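You operate a simulated robot arm through the tools that you are given. There is no shell and no other tool. Be economical: measure what you need, move in short steps, check, and stop when the job is done.

You are at the controls of a simulated robot arm. One attempt, no reset.

JOB
Close the grader up, clear the stop and start it again.
Fine: shut the inspection door, shut and latch the grey drawer, pull out the red stop knob, press reset, then start; the grader runs at the end.

Only the result counts: the job must be done as asked and must still hold three seconds after the hand-in. Knocking over, shifting, dropping, spilling or breaking anything else fails it.

ROBOT AND FRAMES
A 6-joint arm with a two-finger parallel gripper on a trunk, on a base that drives. Base frame: it is fixed to the floor where the robot stands at the start and does not move with it; the origin is under the middle of the robot, x ahead of it, y to its left, z up. Units: m, degrees, N and s.
With the tool pointing down near the work surface it reaches from about 0.14 to 0.8 m from the robot's upright axis, wherever it stands. Its first joint turns from -166.0 to 166.0 degrees. Places, roughly: grader reset button [0.2, 1.1, 1.1]; grader start button [0.1, 1.2, 1.1]; grey drawer [0.6, 0.4, 1.2]; inspection door of the grader [0.6, 0, 1.1]; latch of the grey drawer [0.5, 0.5, 1.3]; latch of the white drawer [0.3, 0.9, 1.3]; main switch of the line [0, 1.3, 1.2]; red stop knob of the grader [0.1, 1.5, 1.1]. Payload 3.91 kg.
The tool frame sits at the grasp point between the pads (the TCP): z along the fingers, y along the line on which they close. The tips reach 0.03 m beyond it. Largest opening 0.11 m; finger width 0.02, thickness 0.01; the body of the gripper, 0.048 by 0.112 m, starts 0.055 m behind the TCP.
Orientation is that of the tool frame in the base frame, as a unit quaternion [w, x, y, z]. With the fingers straight down and closing along the base's y, the tool's x points along the base's -x, its y along +y and its z along -z.

CONTROLS
- The arm moves only by the tool servo_tool. Its argument "plan" is a list of rows, each an object of numbers (a shift or turn left out is 0, a gripper value left out holds the last): "ax", "ay", "az": the turn, a rotation vector about the tool's x, y, z in units of 90 degrees (1.0 is 90 degrees); "tx", "ty", "tz": the shift along the tool's x, y, z in units of 400 mm (1.0 is 400 mm); "hand": the finger opening in mm, from 0 to 110. In form: [{"ax": .., "ay": .., "az": .., "tx": .., "ty": .., "tz": .., "hand": ..}, ...]. A call has 1 to 20 rows; each row is the pose to reach, as a shift and turn from the pose commanded when the call began, along the tool's axes at that moment. A call with a number of a shift or a turn outside -1 to 1 is refused whole. Rows are played at 5 a second. More than 0.05 m and 8.6 degrees between two rows, or a gripper value outside its range, and nothing of the call is played. A pose out of reach is approached as far as the arm can. The call stops where the force on the tool passes 90 N (or 10 N more than at its start, if that is more) or the arm is blocked; 0.2 s more then pass. Each finger travels about 0.108 m/s and halts on what it meets, pressing with about 38 N; the grip force reading is that of the motor and also rises with nothing between the fingers. The clock runs only during rows and for 0.2 s after the last one: add rows that repeat a pose to give the fingers time. It gives the time, the measured TCP pose, the force on the tool (base axes), the opening and the grip force at its end, in the units of the frame above (readings bear some noise), with the torque about the TCP (base axes, N m) and any sound that the robot's microphone picked up.
- Cameras (640 x 400 px; columns grow to the right, rows downward): "scene" is now at [-0.0941, 0.0419, 1.5387]; the picture's right is [0.47, -0.88, 0.00], its down [-0.51, -0.27, -0.82] and it looks along [0.72, 0.39, -0.58] (base axes); focal length 216 px, centre (320, 200). "wrist" rides on the gripper at [0.077, 0.007, -0.114] in the tool frame; the picture's right is [-0.09, 1.00, 0.00], its down [-0.80, -0.07, -0.59] and it looks along [-0.59, -0.05, 0.80] (tool axes); focal length 270 px, centre (320, 200). There is no depth. A picture from a camera that has moved, and an enlarged one, comes with that camera's place and axes in the base frame and with its lens.
- get_image(camera): a new picture of that camera. It takes no simulated time.
- slide_trunk(by): slides the trunk up (or, below 0, down) by that many m; the arm and the scene camera ride with it, the base frame stays. It gives what a move gives, with no picture.
- base_move(legs): drives the robot by 1 to 6 legs, each [ahead, left, turn to the left] in m, m and degrees, along the robot's own axes; the way and the turn of a leg run together, so that a leg with both is an arc; at most 1.5 m and 180 degrees a leg. The arm and the cameras ride along, it lands a little off, and it stops where it bumps. It gives what a move gives.
- aim_head(pan, tilt): turns the head with the scene camera to pan (to the left, within 86 degrees either way) and tilt (down, from -29 to 69), counted from straight ahead of the robot. It gives what a move gives.
- close_up(camera, box): a new picture of the part [left, top, right, bottom] of that camera's present view, enlarged. It takes no simulated time.
- hand_in(): hands the job in; it is judged then, once.

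Go step by step. Nothing tells you exact positions but the pictures and the camera data: compare them with the known pose of the tool, close in by small moves and look again before you grip or let go. The budget is 120 turns and 82 pictures, counting those below and the enlarged ones. Unless the task says otherwise, let go and move clear before handing in, and close with one line.

The tools are called after "Emit:" as a command line: name --argument value ..., lists and objects as JSON in quotes. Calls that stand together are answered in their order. servo_tool: Moves the arm, as the interface text tells. Its arguments: {"type":"object","properties":{"plan":{"type":"array"}},"required":["plan"]} The other tools are called the same way: slide_trunk (by) slides the trunk up or down; base_move (legs) drives the base; aim_head (pan, tilt) turns the head that bears the scene camera; get_image (camera) takes a picture; close_up (camera, box) takes an enlarged picture of a part of a camera's view; hand_in () hands the job in.

At the start:

```text
clock: 0.0
tcp_pos: [0.114, 0.4231, 0.9998]
tcp_rot: [0.0, 0.0, 1.0, 0.0]
contact_force: [0.3, -0.3, -0.6]
torque: [-0.01, 0.02, -0.04]
finger_gap: 0.11
grip_force: 0.0
trunk travel left (down, up): [-0.475, 0.065]
robot x, y, heading: [0.0004, -0.0011, -0.2]
head pan, tilt: [28.2, 35.2]
```

scene: 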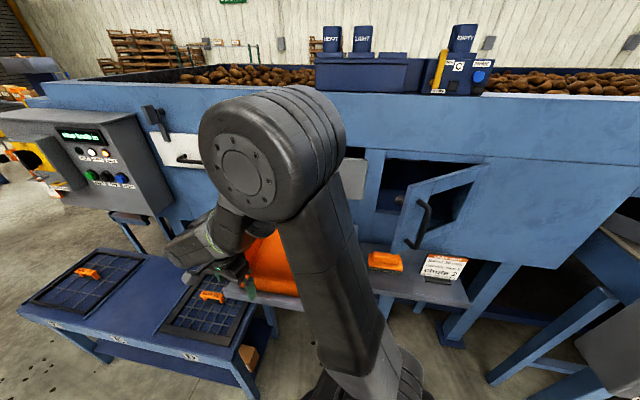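
wrist: 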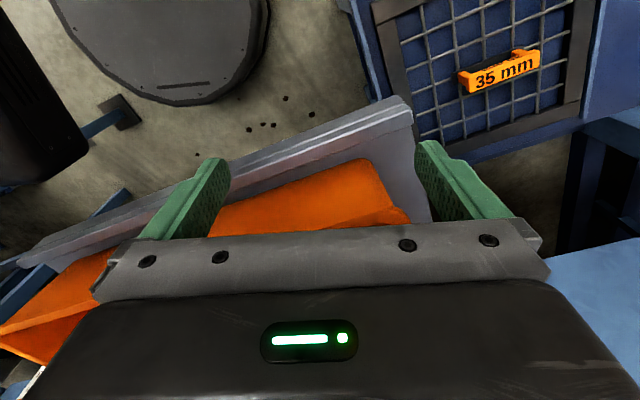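

I see the grader's blue front wall with the inspection door ajar on the right, drawers behind the arm, and the control panel at the left. I'll enlarge the parts first.

Emit:
close_up --camera "scene" --box '[340, 130, 540, 310]'

Emit:
close_up --camera "scene" --box '[0, 90, 240, 240]'

```text
2.22 times, centred on (440, 220) of scene
camera zoom: at [-0.0941, 0.0419, 1.5387], right [0.47, -0.88, 0.0], down [-0.51, -0.27, -0.82], along [0.72, 0.39, -0.58], focal length 480 px, centre (53, 156)
```

zoom: 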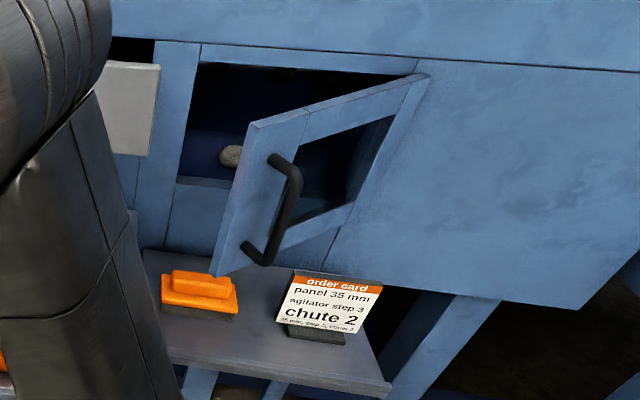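

```text
2.67 times, centred on (120, 165) of scene
camera zoom: at [-0.0941, 0.0419, 1.5387], right [0.47, -0.88, 0.0], down [-0.51, -0.27, -0.82], along [0.72, 0.39, -0.58], focal length 576 px, centre (853, 293)
```

zoom: 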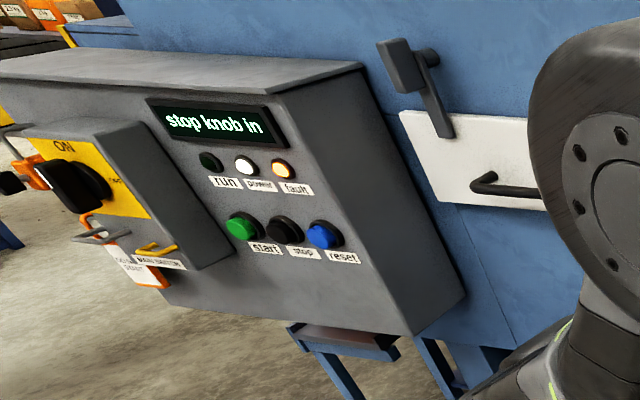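

The arm hides the grey drawer. I'll look left at the panel and table and right at the space beside me.

Emit:
aim_head --pan 65 --tilt 35

Emit:
get_image --camera "scene"

Emit:
aim_head --pan -10 --tilt 45

Emit:
get_image --camera "scene"

```text
clock: 1.0
tcp_pos: [0.1132, 0.4248, 0.9998]
tcp_rot: [0.0, 0.0, 1.0, 0.0]
contact_force: [0.1, -1.6, -0.7]
torque: [0.02, -0.03, -0.02]
finger_gap: 0.1099
grip_force: 0.0
trunk travel left (down, up): [-0.475, 0.065]
robot x, y, heading: [0.0014, -0.0024, -0.0]
head pan, tilt: [65.0, 35.0]
```

```text
77 pictures are left
camera scene: at [-0.1344, 0.0801, 1.5389], right [0.91, -0.42, 0.0], down [-0.24, -0.52, -0.82], along [0.35, 0.74, -0.57], focal length 216 px, centre (320, 200)
```

scene: 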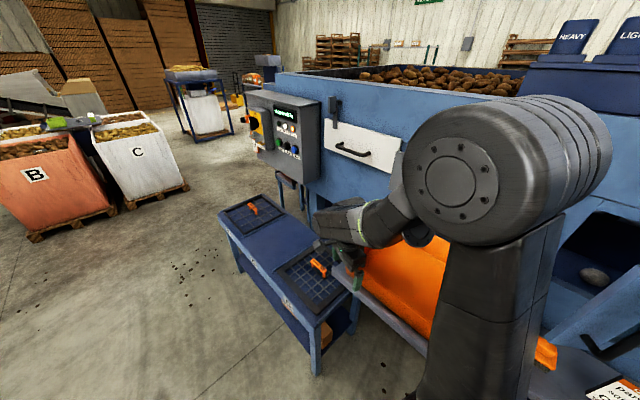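

```text
clock: 2.5
tcp_pos: [0.1124, 0.423, 1.0001]
tcp_rot: [0.0, -0.001, 1.0, 0.0]
contact_force: [-0.3, 0.6, -0.6]
torque: [0.01, -0.04, 0.04]
finger_gap: 0.1098
grip_force: 0.1
trunk travel left (down, up): [-0.475, 0.065]
robot x, y, heading: [0.0012, -0.0, -0.1]
head pan, tilt: [-10.0, 45.0]
```

```text
76 pictures are left
camera scene: at [-0.0916, -0.0137, 1.5241], right [-0.17, -0.98, 0.0], down [-0.7, 0.12, -0.71], along [0.7, -0.12, -0.71], focal length 216 px, centre (320, 200)
```

scene: 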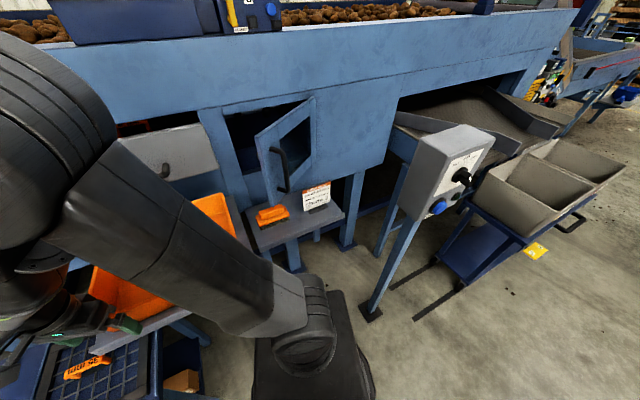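

I have the layout: the wall runs from near (0.65, -0.1) back-left to the panel, and the door is hinged on its right side. I'll raise the tool and begin turning it, so that the camera ends on top when the tool faces the wall.

Emit:
servo_tool --plan '[{"tz": -0.1, "hand": 0}, {"tz": -0.2}, {"tz": -0.3}, {"tz": -0.4, "az": 0.09}, {"tz": -0.5, "az": 0.18}, {"tz": -0.5, "az": 0.27}, {"tz": -0.5, "az": 0.36}, {"tz": -0.5, "az": 0.45}, {"tz": -0.5, "az": 0.54}, {"tz": -0.5, "az": 0.63}, {"tz": -0.5, "az": 0.72}, {"tz": -0.5, "az": 0.81}, {"tz": -0.5, "az": 0.9}, {"tz": -0.5, "az": 0.99}, {"tz": -0.5, "az": 1.0}]'

Emit:
aim_head --pan 20 --tilt 40

Emit:
get_image --camera "scene"

```text
clock: 5.7
tcp_pos: [0.1694, 0.4175, 1.1975]
tcp_rot: [-0.004, 0.7, 0.714, -0.003]
contact_force: [0.5, 0.7, 0.2]
torque: [0.0, 0.01, -0.02]
finger_gap: 0.0
grip_force: 38.3
out of reach, approached as far as the arm can: row 14, 15
trunk travel left (down, up): [-0.475, 0.065]
robot x, y, heading: [-0.0013, -0.0012, 0.3]
head pan, tilt: [-10.0, 45.0]
```

```text
clock: 6.7
tcp_pos: [0.1692, 0.4182, 1.1972]
tcp_rot: [-0.004, 0.699, 0.715, -0.002]
contact_force: [0.3, 0.1, -0.2]
torque: [0.0, 0.05, -0.02]
finger_gap: 0.0001
grip_force: 37.6
trunk travel left (down, up): [-0.475, 0.065]
robot x, y, heading: [0.0003, 0.0012, 0.2]
head pan, tilt: [20.0, 40.0]
```

```text
75 pictures are left
camera scene: at [-0.0917, 0.0293, 1.5313], right [0.34, -0.94, 0.0], down [-0.6, -0.22, -0.77], along [0.72, 0.26, -0.64], focal length 216 px, centre (320, 200)
```

scene: 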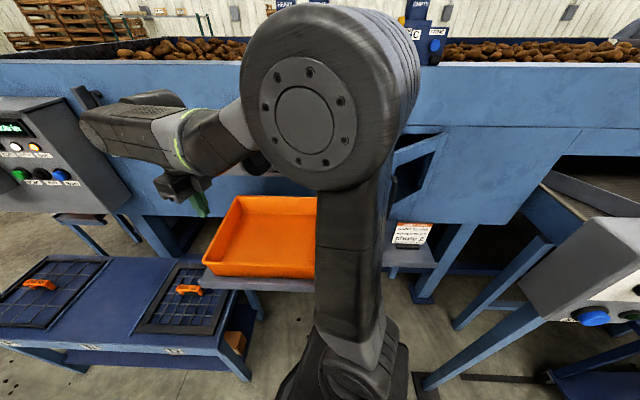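

The tool is now turned 90°, with the camera on its left. I'll tip the tool to point at the wall while bringing it toward the middle.

Emit:
servo_tool --plan '[{"tx": -0.035, "ty": 0.02, "tz": -0.021, "ax": -0.085}, {"tx": -0.07, "ty": 0.04, "tz": -0.042, "ax": -0.17}, {"tx": -0.105, "ty": 0.06, "tz": -0.063, "ax": -0.255}, {"tx": -0.14, "ty": 0.08, "tz": -0.084, "ax": -0.34}, {"tx": -0.175, "ty": 0.1, "tz": -0.105, "ax": -0.425}, {"tx": -0.21, "ty": 0.12, "tz": -0.126, "ax": -0.51}, {"tx": -0.245, "ty": 0.14, "tz": -0.147, "ax": -0.595}, {"tx": -0.28, "ty": 0.16, "tz": -0.168, "ax": -0.68}, {"tx": -0.315, "ty": 0.18, "tz": -0.189, "ax": -0.765}, {"tx": -0.35, "ty": 0.2, "tz": -0.21, "ax": -0.85}, {"tx": -0.385, "ty": 0.22, "tz": -0.231, "ax": -0.935}, {"tx": -0.42, "ty": 0.24, "tz": -0.25, "ax": -1.0}]'

Emit:
get_image --camera "scene"

Emit:
get_image --camera "wrist"

```text
clock: 9.2
tcp_pos: [0.2966, 0.1365, 1.4672]
tcp_rot: [0.499, 0.491, 0.526, 0.484]
contact_force: [-0.7, -0.6, 0.3]
torque: [0.02, 0.0, 0.02]
finger_gap: 0.0
grip_force: 37.5
out of reach, approached as far as the arm can: row 1, 2, 3, 4, 5, 6, 7, 8, 9, 10, 11, 12
trunk travel left (down, up): [-0.475, 0.065]
robot x, y, heading: [0.0033, -0.0014, -0.1]
head pan, tilt: [20.0, 40.0]
```

```text
74 pictures are left
camera scene: at [-0.0921, 0.0275, 1.5314], right [0.34, -0.94, 0.0], down [-0.6, -0.22, -0.77], along [0.72, 0.26, -0.64], focal length 216 px, centre (320, 200)
```

scene: 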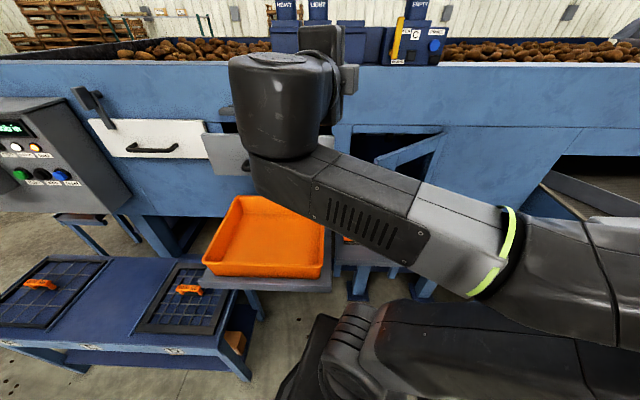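

```text
73 pictures are left
camera wrist: at [0.1799, 0.2115, 1.4734], right [0.04, -0.04, 1.0], down [-0.58, -0.81, -0.01], along [0.81, -0.58, -0.05], focal length 270 px, centre (320, 200)
```

wrist: 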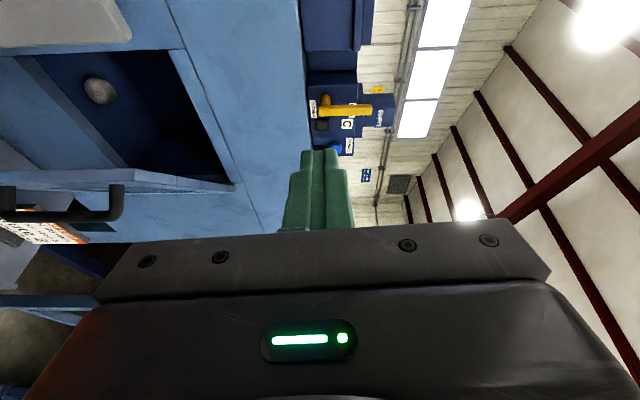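

The wall's normal is at about 20° heading. I'll back off a bit to give the arm room, then turn to face the wall squarely.

Emit:
base_move --legs '[[-0.2, 0, 0], [0, 0, 20]]'

Emit:
aim_head --pan 0 --tilt 35

Emit:
get_image --camera "scene"

```text
clock: 11.9
tcp_pos: [0.0309, 0.2332, 1.4667]
tcp_rot: [0.405, 0.391, 0.604, 0.563]
contact_force: [0.8, 0.0, -0.5]
torque: [0.02, -0.01, -0.01]
finger_gap: 0.0002
grip_force: 37.9
trunk travel left (down, up): [-0.475, 0.065]
robot x, y, heading: [-0.1979, -0.0007, 20.5]
head pan, tilt: [20.0, 40.0]
```

```text
clock: 12.8
tcp_pos: [0.031, 0.2331, 1.4651]
tcp_rot: [0.405, 0.392, 0.604, 0.564]
contact_force: [0.7, -0.9, 0.0]
torque: [-0.01, 0.0, 0.03]
finger_gap: 0.0
grip_force: 38.3
trunk travel left (down, up): [-0.475, 0.065]
robot x, y, heading: [-0.1978, -0.0003, 20.0]
head pan, tilt: [0.0, 35.0]
```

```text
72 pictures are left
camera scene: at [-0.2769, -0.0277, 1.5389], right [0.35, -0.94, 0.0], down [-0.54, -0.2, -0.82], along [0.77, 0.28, -0.57], focal length 216 px, centre (320, 200)
```

scene: 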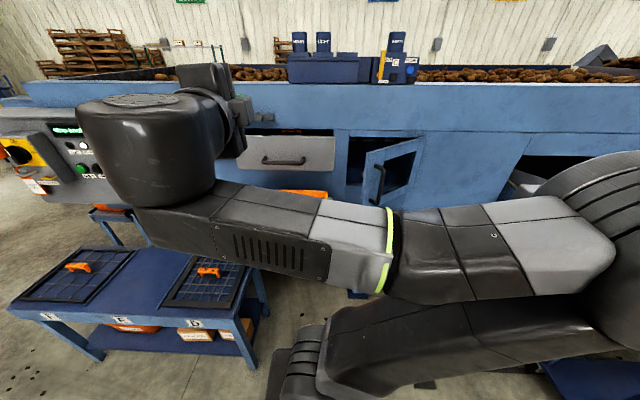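

The tool now points at the wall with the drawer front and door in view. I'll roll the tool so that the camera is on top, and move it down and to the right before the door.

Emit:
servo_tool --plan '[{"tx": -0.05, "ty": -0.04, "tz": 0.02, "az": 0.085}, {"tx": -0.1, "ty": -0.08, "tz": 0.04, "az": 0.17}, {"tx": -0.15, "ty": -0.12, "tz": 0.06, "az": 0.255}, {"tx": -0.2, "ty": -0.16, "tz": 0.08, "az": 0.34}, {"tx": -0.25, "ty": -0.2, "tz": 0.1, "az": 0.425}, {"tx": -0.3, "ty": -0.24, "tz": 0.12, "az": 0.51}, {"tx": -0.35, "ty": -0.28, "tz": 0.14, "az": 0.595}, {"tx": -0.4, "ty": -0.32, "tz": 0.16, "az": 0.68}, {"tx": -0.45, "ty": -0.36, "tz": 0.18, "az": 0.765}, {"tx": -0.5, "ty": -0.4, "tz": 0.2, "az": 0.85}, {"tx": -0.55, "ty": -0.42, "tz": 0.22, "az": 0.935}, {"tx": -0.6, "ty": -0.42, "tz": 0.24, "az": 1.0}]'

Emit:
get_image --camera "scene"

Emit:
get_image --camera "wrist"

```text
clock: 13.8
tcp_pos: [0.0809, 0.1988, 1.4227]
tcp_rot: [0.136, 0.441, 0.579, 0.672]
contact_force: [0.0, -0.6, 0.8]
torque: [0.0, -0.01, -0.01]
finger_gap: 0.0001
grip_force: 37.4
out of reach, approached as far as the arm can: row 1, 2, 3, 4, 5
trunk travel left (down, up): [-0.475, 0.065]
robot x, y, heading: [-0.198, -0.002, 20.2]
head pan, tilt: [0.0, 35.0]
stopped in row 5: the arm was blocked; the commanded pose is now the measured one
```

```text
71 pictures are left
camera scene: at [-0.2777, -0.0279, 1.5386], right [0.35, -0.94, 0.0], down [-0.54, -0.2, -0.82], along [0.77, 0.28, -0.57], focal length 216 px, centre (320, 200)
```

scene: 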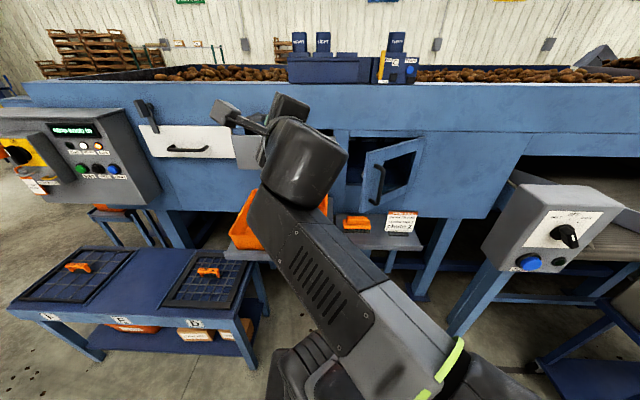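

```text
70 pictures are left
camera wrist: at [-0.0477, 0.175, 1.4692], right [0.38, -0.35, 0.86], down [-0.01, -0.93, -0.38], along [0.93, 0.13, -0.35], focal length 270 px, centre (320, 200)
```

wrist: 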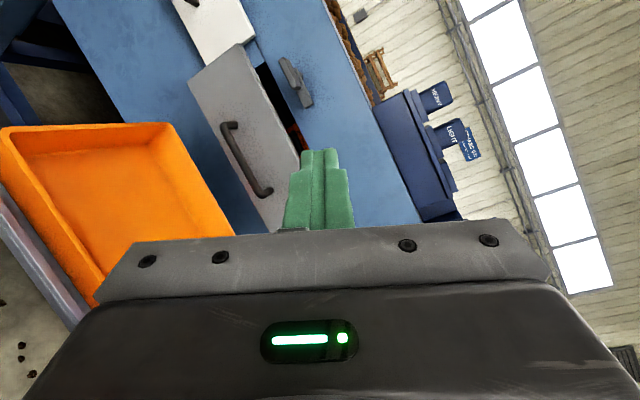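

The arm is too folded this close to the wall. I'll back the base off another 0.25 m, then extend and finish the roll.

Emit:
base_move --legs '[[-0.25, 0, 0]]'

Emit:
servo_tool --plan '[{"tx": -0.066, "ty": -0.005, "tz": 0.071}, {"tx": -0.132, "ty": -0.01, "tz": 0.141, "ax": -0.019, "ay": -0.008, "az": 0.06}, {"tx": -0.199, "ty": -0.015, "tz": 0.212, "ax": -0.039, "ay": -0.017, "az": 0.119}, {"tx": -0.265, "ty": -0.02, "tz": 0.282, "ax": -0.058, "ay": -0.025, "az": 0.178}, {"tx": -0.331, "ty": -0.025, "tz": 0.353, "ax": -0.077, "ay": -0.033, "az": 0.237}, {"tx": -0.397, "ty": -0.03, "tz": 0.424, "ax": -0.097, "ay": -0.042, "az": 0.296}, {"tx": -0.464, "ty": -0.035, "tz": 0.494, "ax": -0.116, "ay": -0.05, "az": 0.356}, {"tx": -0.53, "ty": -0.04, "tz": 0.565, "ax": -0.135, "ay": -0.058, "az": 0.415}, {"tx": -0.53, "ty": -0.04, "tz": 0.565, "ax": -0.155, "ay": -0.067, "az": 0.474}, {"tx": -0.53, "ty": -0.04, "tz": 0.565, "ax": -0.174, "ay": -0.075, "az": 0.533}, {"tx": -0.53, "ty": -0.04, "tz": 0.565, "ax": -0.193, "ay": -0.083, "az": 0.592}, {"tx": -0.53, "ty": -0.04, "tz": 0.565, "ax": -0.213, "ay": -0.092, "az": 0.652}, {"tx": -0.53, "ty": -0.04, "tz": 0.565, "ax": -0.232, "ay": -0.1, "az": 0.711}]'

Emit:
get_image --camera "scene"

Emit:
get_image --camera "wrist"

```text
clock: 15.6
tcp_pos: [-0.1548, 0.1116, 1.4235]
tcp_rot: [0.135, 0.442, 0.58, 0.671]
contact_force: [-0.6, -0.4, -0.5]
torque: [0.02, 0.0, 0.02]
finger_gap: 0.0
grip_force: 37.8
trunk travel left (down, up): [-0.475, 0.065]
robot x, y, heading: [-0.4362, -0.0866, 20.5]
head pan, tilt: [0.0, 35.0]
```

```text
clock: 16.1
tcp_pos: [-0.1364, 0.1523, 1.4004]
tcp_rot: [0.075, 0.408, 0.603, 0.681]
contact_force: [-0.1, -0.3, 0.3]
torque: [-0.01, -0.01, -0.01]
finger_gap: 0.0
grip_force: 37.6
trunk travel left (down, up): [-0.475, 0.065]
robot x, y, heading: [-0.4309, -0.0834, 20.4]
head pan, tilt: [0.0, 35.0]
stopped in row 2: the arm was blocked; the commanded pose is now the measured one
```

```text
69 pictures are left
camera scene: at [-0.512, -0.1155, 1.5394], right [0.35, -0.94, 0.0], down [-0.54, -0.2, -0.82], along [0.77, 0.29, -0.57], focal length 216 px, centre (320, 200)
```

scene: 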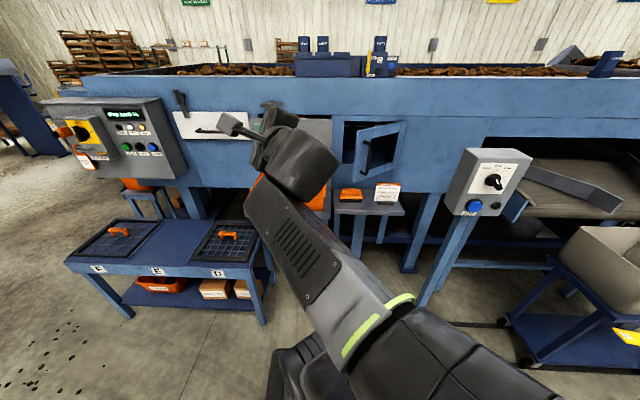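

```text
68 pictures are left
camera wrist: at [-0.258, 0.1103, 1.448], right [0.45, -0.31, 0.84], down [0.11, -0.91, -0.4], along [0.89, 0.27, -0.37], focal length 270 px, centre (320, 200)
```

wrist: 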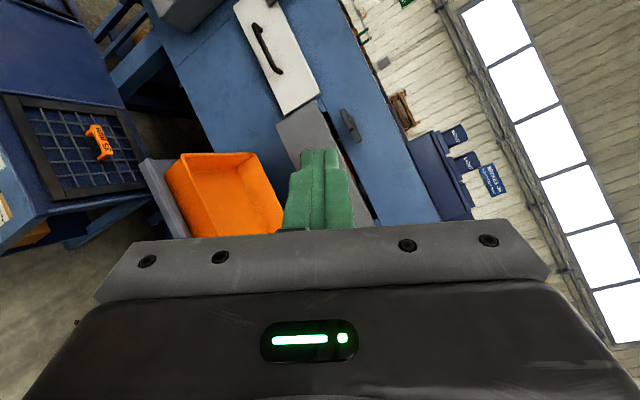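

The arm blocked again, perhaps near a folded or singular posture. I'll try a plain slow move straight ahead with no turn, to open the elbow.

Emit:
servo_tool --plan '[{"tx": -0.021, "ty": 0.014, "tz": 0.048}, {"tx": -0.041, "ty": 0.028, "tz": 0.095}, {"tx": -0.062, "ty": 0.042, "tz": 0.143}, {"tx": -0.082, "ty": 0.056, "tz": 0.19}, {"tx": -0.103, "ty": 0.07, "tz": 0.238}, {"tx": -0.124, "ty": 0.083, "tz": 0.286}, {"tx": -0.144, "ty": 0.097, "tz": 0.333}, {"tx": -0.165, "ty": 0.111, "tz": 0.381}, {"tx": -0.185, "ty": 0.125, "tz": 0.428}, {"tx": -0.206, "ty": 0.139, "tz": 0.476}]'

Emit:
get_image --camera "scene"

```text
clock: 18.3
tcp_pos: [0.0624, 0.2344, 1.3985]
tcp_rot: [0.076, 0.408, 0.604, 0.68]
contact_force: [0.3, 0.1, 0.6]
torque: [0.01, 0.0, -0.01]
finger_gap: 0.0001
grip_force: 38.2
trunk travel left (down, up): [-0.475, 0.065]
robot x, y, heading: [-0.4327, -0.086, 20.3]
head pan, tilt: [0.0, 35.0]
```

```text
67 pictures are left
camera scene: at [-0.5109, -0.1145, 1.5389], right [0.35, -0.94, 0.0], down [-0.54, -0.2, -0.82], along [0.77, 0.29, -0.57], focal length 216 px, centre (320, 200)
```

scene: 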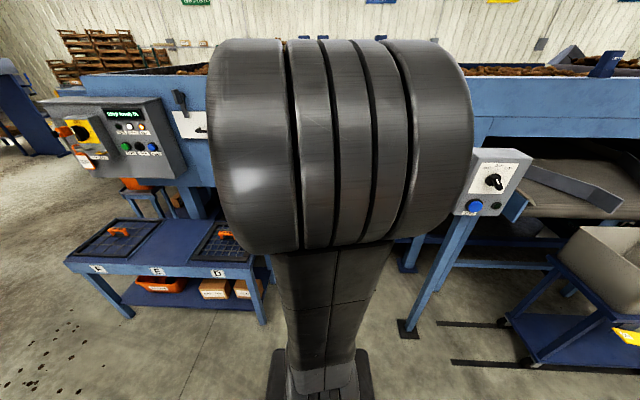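

The elbow is up now and the arm moves freely. I'll finish the roll in place so that the tool faces the wall with the camera on top.

Emit:
servo_tool --plan '[{"ax": -0.026, "ay": -0.012, "az": 0.057}, {"ax": -0.053, "ay": -0.024, "az": 0.114}, {"ax": -0.079, "ay": -0.036, "az": 0.171}, {"ax": -0.106, "ay": -0.048, "az": 0.228}, {"ax": -0.132, "ay": -0.06, "az": 0.285}, {"ax": -0.159, "ay": -0.073, "az": 0.343}, {"ax": -0.185, "ay": -0.085, "az": 0.4}, {"ax": -0.211, "ay": -0.097, "az": 0.457}, {"ax": -0.238, "ay": -0.109, "az": 0.514}, {"ax": -0.264, "ay": -0.121, "az": 0.571}, {"ax": -0.291, "ay": -0.133, "az": 0.628}, {"ax": -0.317, "ay": -0.145, "az": 0.685}]'

Emit:
get_image --camera "wrist"

```text
clock: 20.9
tcp_pos: [0.0832, 0.1845, 1.4108]
tcp_rot: [-0.133, 0.698, 0.135, 0.691]
contact_force: [-0.6, 0.0, 0.6]
torque: [0.01, 0.0, -0.04]
finger_gap: 0.0
grip_force: 37.7
out of reach, approached as far as the arm can: row 9, 10, 11, 12
trunk travel left (down, up): [-0.475, 0.065]
robot x, y, heading: [-0.4321, -0.087, 20.6]
head pan, tilt: [0.0, 35.0]
```

```text
66 pictures are left
camera wrist: at [-0.0196, 0.1363, 1.4888], right [0.37, -0.93, -0.09], down [-0.59, -0.16, -0.79], along [0.72, 0.34, -0.6], focal length 270 px, centre (320, 200)
```

wrist: 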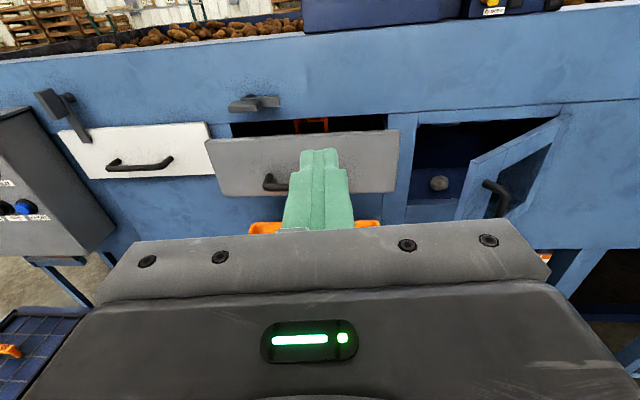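

A fine square view: grey drawer open with its latch horizontal, white drawer latched. I'll enlarge both latches and the door.

Emit:
close_up --camera "wrist" --box '[20, 70, 300, 220]'

Emit:
close_up --camera "wrist" --box '[380, 80, 600, 240]'

```text
2.29 times, centred on (160, 145) of wrist
camera zoom: at [-0.0196, 0.1363, 1.4888], right [0.37, -0.93, -0.09], down [-0.59, -0.16, -0.79], along [0.72, 0.34, -0.6], focal length 618 px, centre (686, 326)
```

zoom: 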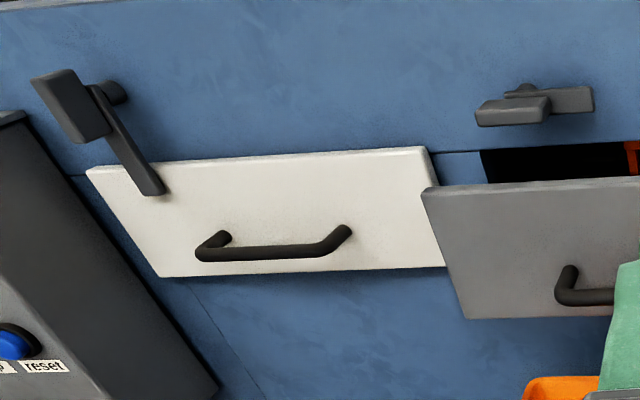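

```text
2.50 times, centred on (490, 160) of wrist
camera zoom: at [-0.0196, 0.1363, 1.4888], right [0.37, -0.93, -0.09], down [-0.59, -0.16, -0.79], along [0.72, 0.34, -0.6], focal length 676 px, centre (-105, 300)
```

zoom: 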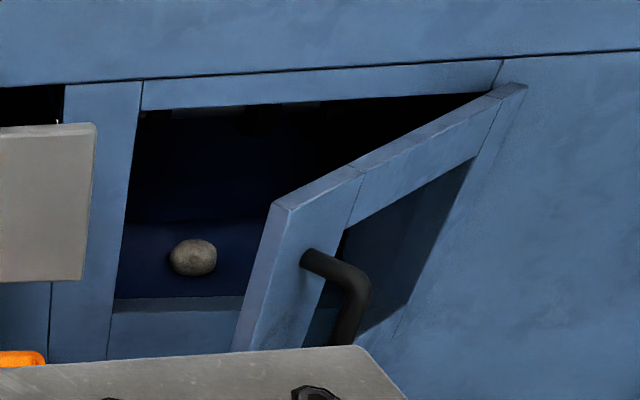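

The latch shape is clear: the white drawer's latched lever points down with its grip block up, and the grey one's lever lies horizontal. I'll drive a bit closer and to the right, then take a second view to triangulate.

Emit:
base_move --legs '[[0.2, -0.15, 0]]'

Emit:
get_image --camera "wrist"

```text
clock: 22.7
tcp_pos: [0.321, 0.1115, 1.4099]
tcp_rot: [-0.132, 0.698, 0.134, 0.691]
contact_force: [0.2, 0.7, -1.3]
torque: [-0.04, -0.03, 0.06]
finger_gap: 0.0
grip_force: 37.4
trunk travel left (down, up): [-0.475, 0.065]
robot x, y, heading: [-0.1982, -0.1614, 20.3]
head pan, tilt: [0.0, 35.0]
```

```text
63 pictures are left
camera wrist: at [0.2185, 0.0631, 1.4885], right [0.37, -0.93, -0.09], down [-0.59, -0.16, -0.79], along [0.72, 0.34, -0.6], focal length 270 px, centre (320, 200)
```

wrist: 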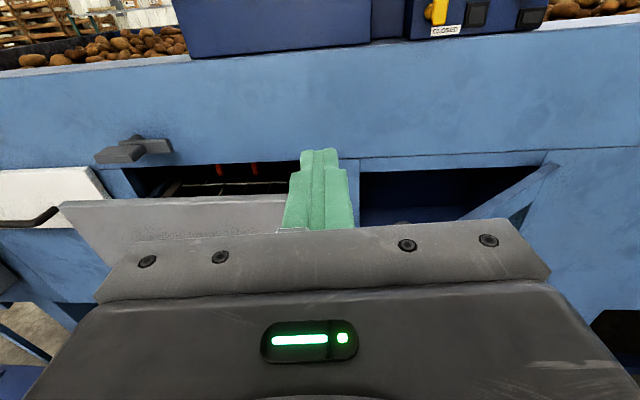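

Triangulated: door hinge about (0.715, -0.14), free corner about (0.46, 0.06), top edge z about 1.233. I'll bring the closed fingers in front of the door's top strip.

Emit:
servo_tool --plan '[{"ty": 0.1}, {"ty": 0.2}, {"ty": 0.3}, {"ty": 0.4}, {"ty": 0.4575}, {"ty": 0.4575, "tx": -0.1}, {"ty": 0.4575, "tx": -0.2}, {"ty": 0.4575, "tx": -0.3}, {"ty": 0.4575, "tx": -0.4}, {"ty": 0.4575, "tx": -0.45}, {"ty": 0.4575, "tx": -0.5, "tz": 0.05}, {"ty": 0.4575, "tx": -0.5075, "tz": 0.1}, {"ty": 0.4575, "tx": -0.5075, "tz": 0.1}]'

Emit:
get_image --camera "wrist"

Emit:
get_image --camera "scene"

```text
clock: 25.5
tcp_pos: [0.4235, -0.047, 1.2076]
tcp_rot: [-0.131, 0.698, 0.134, 0.691]
contact_force: [0.3, -0.2, 0.6]
torque: [0.01, 0.02, -0.01]
finger_gap: 0.0
grip_force: 37.6
out of reach, approached as far as the arm can: row 1, 2
trunk travel left (down, up): [-0.475, 0.065]
robot x, y, heading: [-0.1978, -0.1568, 20.2]
head pan, tilt: [0.0, 35.0]
```

```text
62 pictures are left
camera wrist: at [0.32, -0.0952, 1.2859], right [0.37, -0.93, -0.09], down [-0.59, -0.16, -0.79], along [0.72, 0.34, -0.6], focal length 270 px, centre (320, 200)
```

wrist: 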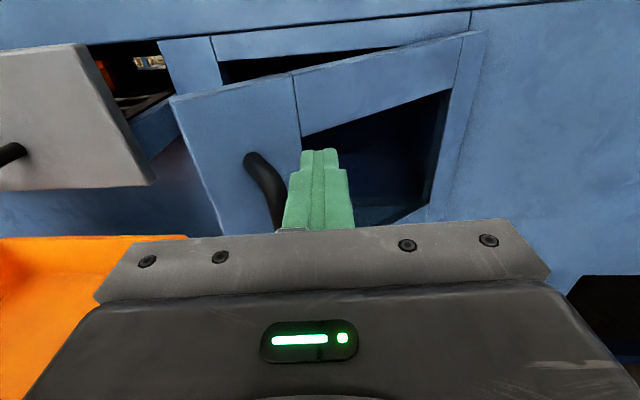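

```text
61 pictures are left
camera scene: at [-0.2749, -0.1862, 1.5389], right [0.35, -0.94, 0.0], down [-0.54, -0.2, -0.82], along [0.77, 0.28, -0.57], focal length 216 px, centre (320, 200)
```

scene: 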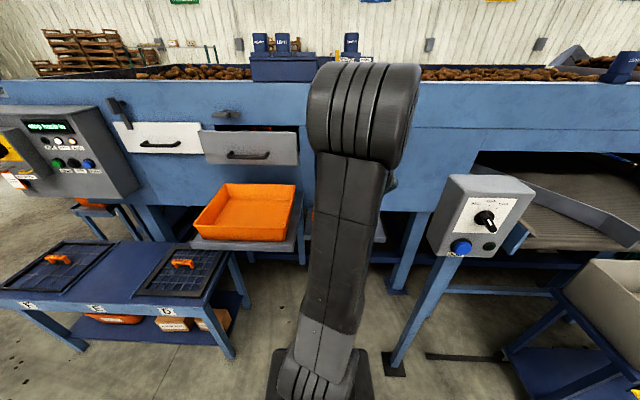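

The forward path meets the top strip slightly low, so I'll go up 15 mm and push the door shut slowly.

Emit:
servo_tool --plan '[{"tx": 0.0375}, {"tx": 0.0375, "tz": 0.06}, {"tx": 0.0375, "tz": 0.12}, {"tx": 0.0375, "tz": 0.18}, {"tx": 0.0375, "tz": 0.23}, {"tx": 0.0375, "tz": 0.28}, {"tx": 0.0375, "tz": 0.33}, {"tx": 0.0375, "tz": 0.37}, {"tx": 0.0375, "tz": 0.41}, {"tx": 0.0375, "tz": 0.44}, {"tx": 0.0375, "tz": 0.46}, {"tx": 0.0375, "tz": 0.48}, {"tx": 0.0375, "tz": 0.5}, {"tx": 0.0375, "tz": 0.52}, {"tx": 0.0375, "tz": 0.54}, {"tx": 0.0375, "tz": 0.56}]'

Emit:
get_image --camera "wrist"

```text
clock: 28.9
tcp_pos: [0.6143, 0.031, 1.222]
tcp_rot: [-0.13, 0.7, 0.134, 0.69]
contact_force: [-55.5, -15.4, 5.5]
torque: [0.08, -0.45, -0.28]
finger_gap: 0.0001
grip_force: 38.0
trunk travel left (down, up): [-0.475, 0.065]
robot x, y, heading: [-0.198, -0.1587, 20.2]
head pan, tilt: [0.0, 35.0]
stopped in row 16: the force on the tool passed its limit (the readings are from after the stop); the commanded pose is now the measured one
```

```text
60 pictures are left
camera wrist: at [0.5123, -0.0172, 1.3002], right [0.36, -0.93, -0.08], down [-0.59, -0.16, -0.79], along [0.72, 0.34, -0.61], focal length 270 px, centre (320, 200)
```

wrist: 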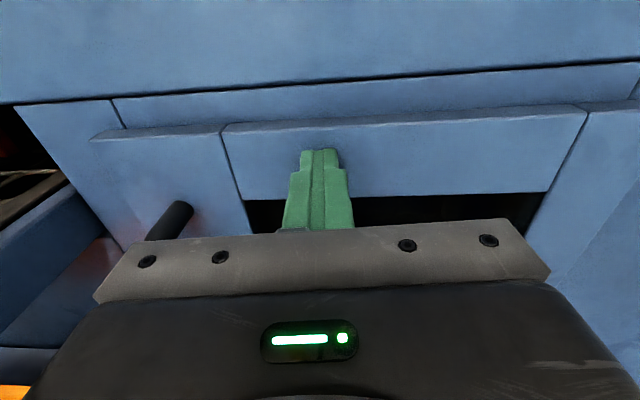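

The door is shut. I'll back the tool off 0.19 m, check the door, then shift the base left in front of the grey drawer.

Emit:
servo_tool --plan '[{"tz": -0.05}, {"tz": -0.15}, {"tz": -0.25}, {"tz": -0.35}, {"tz": -0.45, "tx": 0.05}, {"tz": -0.5, "tx": 0.05}]'

Emit:
base_move --legs '[[0, 0.25, 0]]'

Emit:
get_image --camera "wrist"

Emit:
get_image --camera "scene"

```text
clock: 30.3
tcp_pos: [0.4392, -0.0396, 1.2379]
tcp_rot: [-0.131, 0.703, 0.135, 0.687]
contact_force: [-0.6, -0.6, -0.1]
torque: [0.01, -0.01, -0.01]
finger_gap: 0.0001
grip_force: 37.3
trunk travel left (down, up): [-0.475, 0.065]
robot x, y, heading: [-0.1985, -0.1591, 20.2]
head pan, tilt: [0.0, 35.0]
```

```text
clock: 32.1
tcp_pos: [0.3543, 0.1966, 1.2376]
tcp_rot: [-0.13, 0.703, 0.135, 0.686]
contact_force: [0.8, -0.4, -0.7]
torque: [0.01, -0.01, -0.03]
finger_gap: 0.0
grip_force: 37.5
trunk travel left (down, up): [-0.475, 0.065]
robot x, y, heading: [-0.2838, 0.0765, 20.4]
head pan, tilt: [0.0, 35.0]
```

```text
59 pictures are left
camera wrist: at [0.2514, 0.1485, 1.317], right [0.37, -0.93, -0.09], down [-0.6, -0.16, -0.79], along [0.71, 0.34, -0.61], focal length 270 px, centre (320, 200)
```

wrist: 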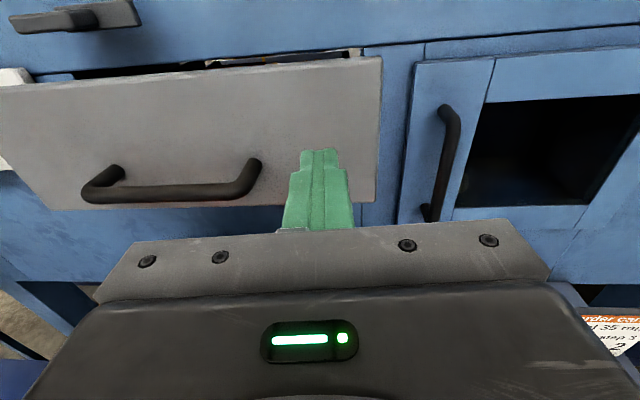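

```text
58 pictures are left
camera scene: at [-0.3627, 0.047, 1.5389], right [0.35, -0.94, 0.0], down [-0.54, -0.2, -0.82], along [0.77, 0.28, -0.57], focal length 216 px, centre (320, 200)
```

scene: 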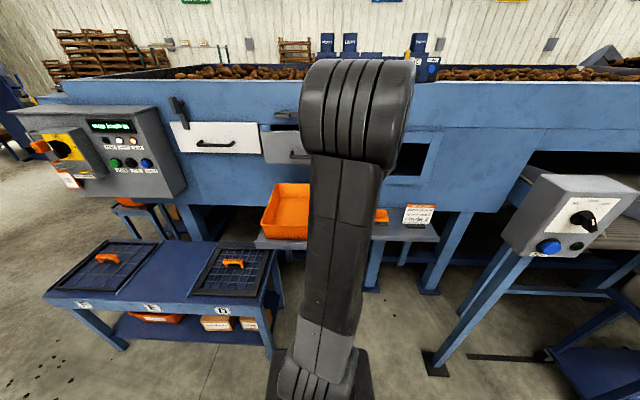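

The door stays shut. I'll centre the fingers on the grey drawer front above its handle and push it home.

Emit:
servo_tool --plan '[{"ty": -0.1}, {"ty": -0.2}, {"ty": -0.3, "tx": 0.01}, {"ty": -0.3, "tx": 0.01, "tz": 0.08}, {"ty": -0.3, "tx": 0.01, "tz": 0.16}, {"ty": -0.3, "tx": 0.01, "tz": 0.22}, {"ty": -0.3, "tx": 0.01, "tz": 0.26}, {"ty": -0.3, "tx": 0.01, "tz": 0.3}, {"ty": -0.3, "tx": 0.01, "tz": 0.34}, {"ty": -0.3, "tx": 0.01, "tz": 0.38}, {"ty": -0.3, "tx": 0.01, "tz": 0.41}, {"ty": -0.3, "tx": 0.01, "tz": 0.44}, {"ty": -0.3, "tx": 0.01, "tz": 0.46}, {"ty": -0.3, "tx": 0.01, "tz": 0.48}, {"ty": -0.3, "tx": 0.01, "tz": 0.5}, {"ty": -0.3, "tx": 0.01, "tz": 0.52}, {"ty": -0.3, "tx": 0.01, "tz": 0.54}]'

Emit:
get_image --camera "wrist"

```text
clock: 35.7
tcp_pos: [0.4989, 0.3827, 1.2351]
tcp_rot: [-0.129, 0.705, 0.135, 0.684]
contact_force: [-74.6, -26.8, -23.8]
torque: [0.04, 0.12, -0.5]
finger_gap: 0.0001
grip_force: 38.5
trunk travel left (down, up): [-0.475, 0.065]
robot x, y, heading: [-0.2853, 0.0731, 20.4]
head pan, tilt: [0.0, 35.0]
```

```text
57 pictures are left
camera wrist: at [0.3975, 0.3359, 1.3148], right [0.37, -0.93, -0.08], down [-0.6, -0.16, -0.78], along [0.71, 0.34, -0.62], focal length 270 px, centre (320, 200)
```

wrist: 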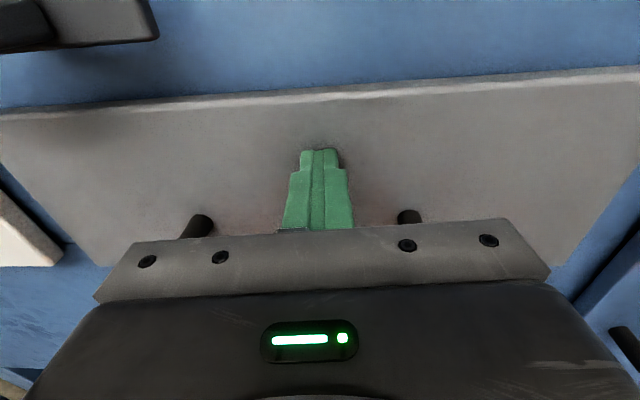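

The drawer met its stop. I'll back off and raise the tool to look at the latch and check that the drawer stays shut.

Emit:
servo_tool --plan '[{"tz": -0.1}, {"tz": -0.2}, {"tz": -0.3}, {"tz": -0.4}, {"tz": -0.45, "tx": 0.1}, {"tz": -0.45, "tx": 0.2}, {"tz": -0.45, "tx": 0.25}]'

Emit:
get_image --camera "wrist"

```text
clock: 37.3
tcp_pos: [0.3457, 0.3213, 1.3412]
tcp_rot: [-0.13, 0.703, 0.134, 0.686]
contact_force: [-0.5, -0.2, 0.2]
torque: [0.02, -0.02, 0.01]
finger_gap: 0.0
grip_force: 37.8
trunk travel left (down, up): [-0.475, 0.065]
robot x, y, heading: [-0.2848, 0.0742, 20.4]
head pan, tilt: [0.0, 35.0]
```

```text
56 pictures are left
camera wrist: at [0.2437, 0.2751, 1.4211], right [0.36, -0.93, -0.09], down [-0.6, -0.16, -0.79], along [0.72, 0.34, -0.61], focal length 270 px, centre (320, 200)
```

wrist: 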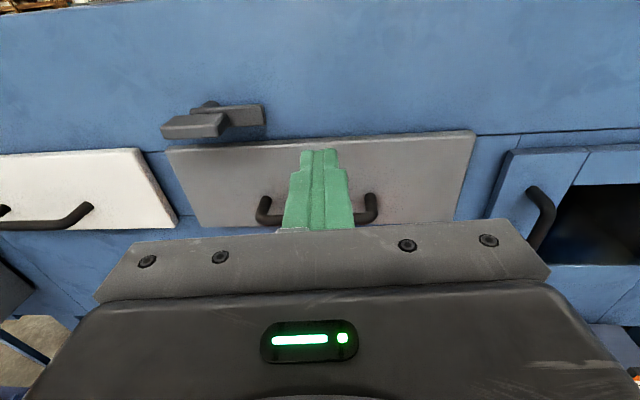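

The drawer stays shut and flush. I'll enlarge the latch.

Emit:
close_up --camera "wrist" --box '[140, 80, 300, 180]'

```text
4.00 times, centred on (220, 130) of wrist
camera zoom: at [0.2437, 0.2751, 1.4211], right [0.36, -0.93, -0.09], down [-0.6, -0.16, -0.79], along [0.72, 0.34, -0.61], focal length 1081 px, centre (720, 480)
```

zoom: 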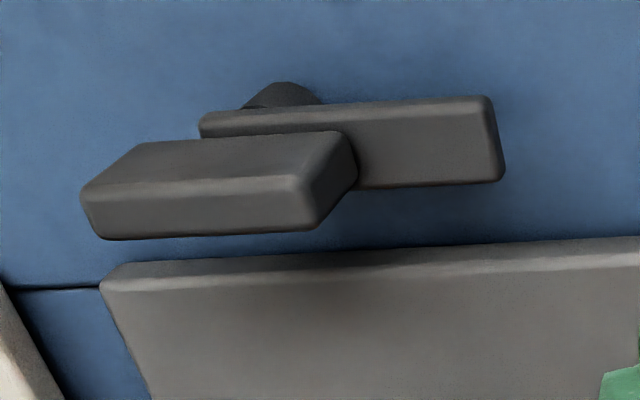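

The latch is a turn-knob: its 55 mm grip block is centred on the pivot at about (0.475, 0.50, 1.325), with the bar pointing right; latched means the bar points down (clockwise). I'll open the fingers, roll the tool by -90° so that they close vertically, and centre on the block.

Emit:
servo_tool --plan '[{"ty": -0.026, "az": -0.083, "hand": 60}, {"ty": -0.052, "az": -0.167}, {"ty": -0.079, "az": -0.25}, {"ty": -0.105, "az": -0.333}, {"ty": -0.131, "az": -0.417}, {"ty": -0.158, "az": -0.5}, {"ty": -0.184, "az": -0.583}, {"ty": -0.21, "az": -0.667}, {"ty": -0.236, "az": -0.75}, {"ty": -0.263, "az": -0.833}, {"ty": -0.29, "az": -0.917, "tx": -0.02}, {"ty": -0.315, "az": -1.0, "tx": -0.04}, {"ty": -0.315, "az": -1.0, "tx": -0.04}]'

Emit:
get_image --camera "wrist"

```text
clock: 40.1
tcp_pos: [0.3247, 0.3915, 1.3406]
tcp_rot: [0.377, 0.39, 0.606, 0.582]
contact_force: [-0.4, 0.3, 0.0]
torque: [0.0, 0.03, 0.03]
finger_gap: 0.06
grip_force: 0.1
out of reach, approached as far as the arm can: row 5, 6, 7, 8, 9, 10, 11, 12, 13
trunk travel left (down, up): [-0.475, 0.065]
robot x, y, heading: [-0.2832, 0.0764, 20.4]
head pan, tilt: [0.0, 35.0]
```

```text
54 pictures are left
camera wrist: at [0.1885, 0.4146, 1.3517], right [0.07, -0.06, 1.0], down [-0.21, -0.98, -0.05], along [0.97, -0.21, -0.08], focal length 270 px, centre (320, 200)
```

wrist: 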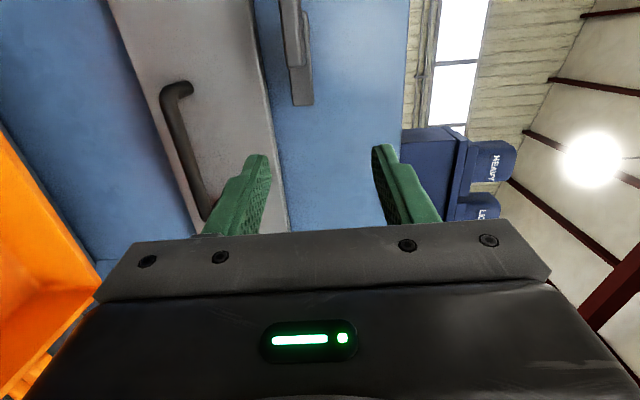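

The roll worked, but the arm fell 5 cm short sideways. I'll shift the base left by that amount.

Emit:
base_move --legs '[[0, 0.052, 0]]'

Emit:
get_image --camera "wrist"

```text
clock: 41.0
tcp_pos: [0.3046, 0.4442, 1.3409]
tcp_rot: [0.376, 0.39, 0.606, 0.582]
contact_force: [0.2, 0.4, -0.5]
torque: [-0.02, 0.0, -0.02]
finger_gap: 0.06
grip_force: 0.0
trunk travel left (down, up): [-0.475, 0.065]
robot x, y, heading: [-0.3048, 0.1253, 20.4]
head pan, tilt: [0.0, 35.0]
```

```text
53 pictures are left
camera wrist: at [0.169, 0.4673, 1.3515], right [0.07, -0.06, 1.0], down [-0.21, -0.98, -0.05], along [0.97, -0.21, -0.08], focal length 270 px, centre (320, 200)
```

wrist: 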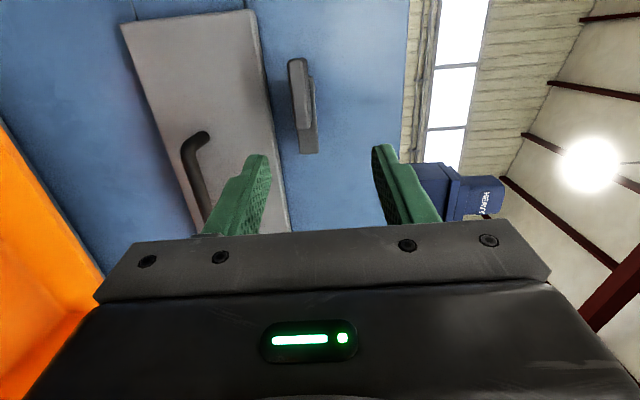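

Combining the views puts the block at L span centred near 0.325, z 1.315, front at F 0.60 (along the wall normal). I'll align and approach partway with a 50 mm opening.

Emit:
servo_tool --plan '[{"ay": -0.025, "ty": -0.03, "tz": 0.05, "tx": 0.005, "hand": 50}, {"ay": -0.049, "ty": -0.065, "tz": 0.1, "tx": 0.016}, {"ay": -0.049, "ty": -0.065, "tz": 0.17, "tx": 0.016}, {"ay": -0.049, "ty": -0.065, "tz": 0.227, "tx": 0.016}, {"ay": -0.049, "ty": -0.065, "tz": 0.227, "tx": 0.016}]'

Emit:
get_image --camera "wrist"

```text
clock: 42.2
tcp_pos: [0.4019, 0.4543, 1.3182]
tcp_rot: [0.385, 0.404, 0.601, 0.572]
contact_force: [0.3, -1.0, 0.7]
torque: [0.01, -0.02, 0.03]
finger_gap: 0.05
grip_force: 0.0
out of reach, approached as far as the arm can: row 1, 2, 3, 4, 5
trunk travel left (down, up): [-0.475, 0.065]
robot x, y, heading: [-0.3012, 0.1213, 20.5]
head pan, tilt: [0.0, 35.0]
```

```text
52 pictures are left
camera wrist: at [0.2684, 0.4828, 1.3316], right [0.08, -0.06, 0.99], down [-0.25, -0.97, -0.04], along [0.96, -0.25, -0.09], focal length 270 px, centre (320, 200)
```

wrist: 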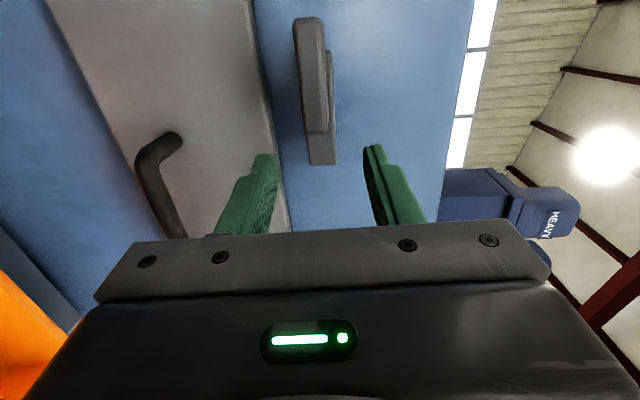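

The grip block is confirmed at L 0.327, z 1.314, and I'm 4 cm short sideways. I'll shift the base left 4 cm and check.

Emit:
base_move --legs '[[0, 0.04, 0]]'

Emit:
get_image --camera "wrist"

```text
clock: 43.1
tcp_pos: [0.3892, 0.4954, 1.3189]
tcp_rot: [0.385, 0.404, 0.602, 0.571]
contact_force: [0.2, 0.3, -0.5]
torque: [0.0, -0.02, 0.0]
finger_gap: 0.0502
grip_force: 0.1
trunk travel left (down, up): [-0.475, 0.065]
robot x, y, heading: [-0.3189, 0.1627, 20.2]
head pan, tilt: [0.0, 35.0]
```

```text
51 pictures are left
camera wrist: at [0.2535, 0.5234, 1.331], right [0.08, -0.06, 1.0], down [-0.25, -0.97, -0.04], along [0.96, -0.25, -0.09], focal length 270 px, centre (320, 200)
```

wrist: 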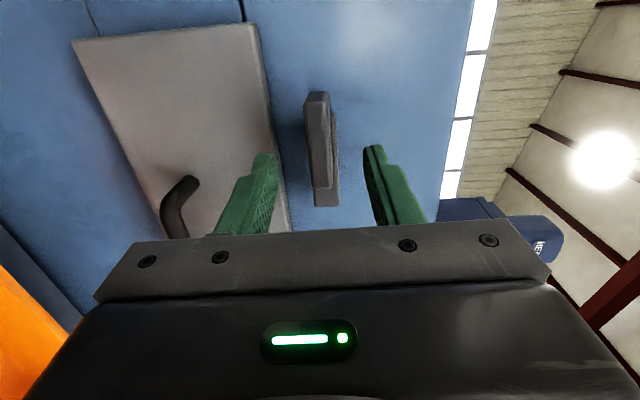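

Lined up. I'll go in over the block and close the fingers on it.

Emit:
servo_tool --plan '[{"ty": -0.01, "tz": 0.04}, {"ty": -0.01, "tz": 0.08}, {"ty": -0.01, "tz": 0.12}, {"ty": -0.01, "tz": 0.14}, {"ty": -0.01, "tz": 0.14}, {"ty": -0.01, "tz": 0.14, "hand": 0}, {"ty": -0.01, "tz": 0.14}, {"ty": -0.01, "tz": 0.14}]'

Emit:
get_image --camera "wrist"

```text
clock: 44.9
tcp_pos: [0.4405, 0.5151, 1.3161]
tcp_rot: [0.386, 0.403, 0.599, 0.574]
contact_force: [13.3, 4.9, 19.4]
torque: [0.89, -1.58, 0.44]
finger_gap: 0.0167
grip_force: 44.7
trunk travel left (down, up): [-0.475, 0.065]
robot x, y, heading: [-0.3154, 0.1627, 20.4]
head pan, tilt: [0.0, 35.0]
```

```text
50 pictures are left
camera wrist: at [0.3053, 0.544, 1.327], right [0.07, -0.06, 1.0], down [-0.25, -0.97, -0.04], along [0.97, -0.25, -0.09], focal length 270 px, centre (320, 200)
```

wrist: 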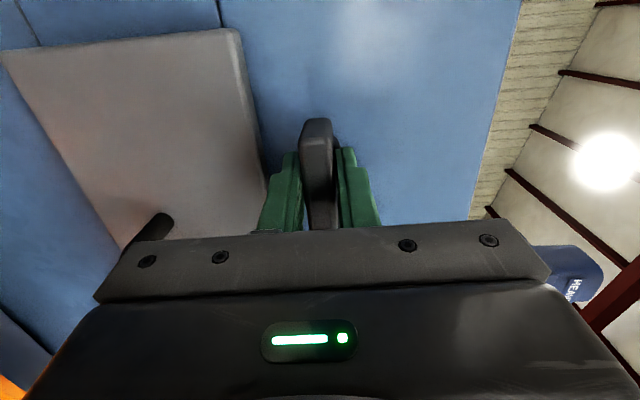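

Gripped at 16.7 mm. Now I'll turn it clockwise in steps.

Emit:
servo_tool --plan '[{"ty": 0.004}, {"ty": 0.004, "az": 0.08}, {"ty": 0.004, "az": 0.16}, {"ty": 0.004, "az": 0.24}, {"ty": 0.004, "az": 0.32}, {"ty": 0.004, "az": 0.4}, {"ty": 0.004, "az": 0.48}, {"ty": 0.004, "az": 0.56}, {"ty": 0.004, "az": 0.64}, {"ty": 0.004, "az": 0.72}, {"ty": 0.004, "az": 0.8}, {"ty": 0.004, "az": 0.88}, {"ty": 0.004, "az": 0.96}, {"ty": 0.004, "az": 1.0}, {"ty": 0.004, "az": 1.0}]'

Emit:
get_image --camera "wrist"

```text
clock: 48.1
tcp_pos: [0.4383, 0.5087, 1.3179]
tcp_rot: [-0.131, 0.71, 0.136, 0.678]
contact_force: [5.1, -16.9, 26.3]
torque: [-0.01, -0.66, -1.66]
finger_gap: 0.0179
grip_force: 44.4
trunk travel left (down, up): [-0.475, 0.065]
robot x, y, heading: [-0.3171, 0.1613, 20.3]
head pan, tilt: [0.0, 35.0]
```

```text
49 pictures are left
camera wrist: at [0.3386, 0.4618, 1.3993], right [0.37, -0.93, -0.09], down [-0.61, -0.17, -0.77], along [0.7, 0.34, -0.63], focal length 270 px, centre (320, 200)
```

wrist: 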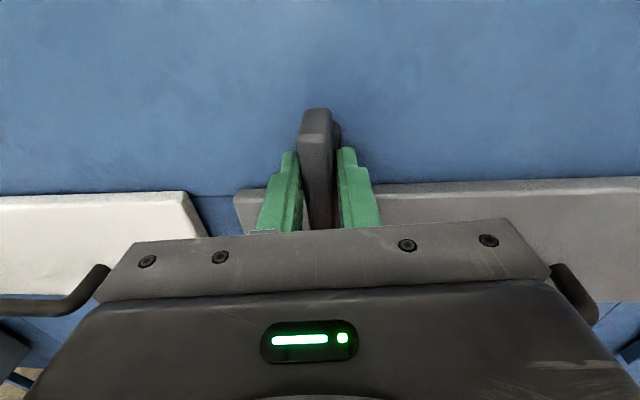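

The block turned with the fingers. I'll release, back out and check the bar's position.

Emit:
servo_tool --plan '[{"az": 0.04}, {"az": 0.04}, {"az": 0.0, "hand": 50}, {"hand": 50}, {"hand": 50}, {"tz": -0.1}, {"tz": -0.2}, {"tz": -0.3}, {"tz": -0.4}]'

Emit:
get_image --camera "wrist"

```text
clock: 50.1
tcp_pos: [0.2877, 0.4533, 1.3219]
tcp_rot: [-0.131, 0.711, 0.139, 0.677]
contact_force: [-0.2, 0.0, 0.5]
torque: [-0.01, 0.0, -0.01]
finger_gap: 0.05
grip_force: 0.0
trunk travel left (down, up): [-0.475, 0.065]
robot x, y, heading: [-0.3179, 0.1599, 20.2]
head pan, tilt: [0.0, 35.0]
```

```text
48 pictures are left
camera wrist: at [0.1885, 0.4053, 1.405], right [0.37, -0.93, -0.09], down [-0.61, -0.17, -0.77], along [0.7, 0.34, -0.63], focal length 270 px, centre (320, 200)
```

wrist: 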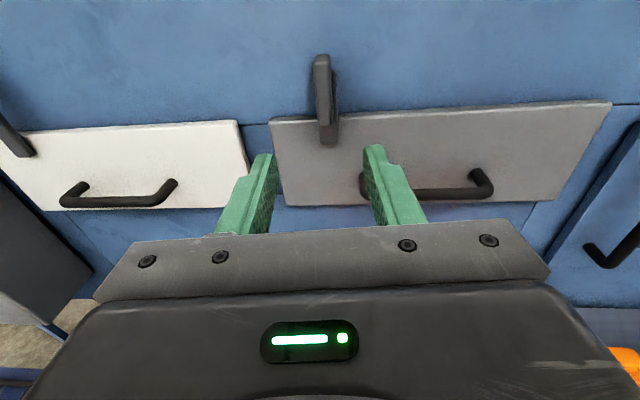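

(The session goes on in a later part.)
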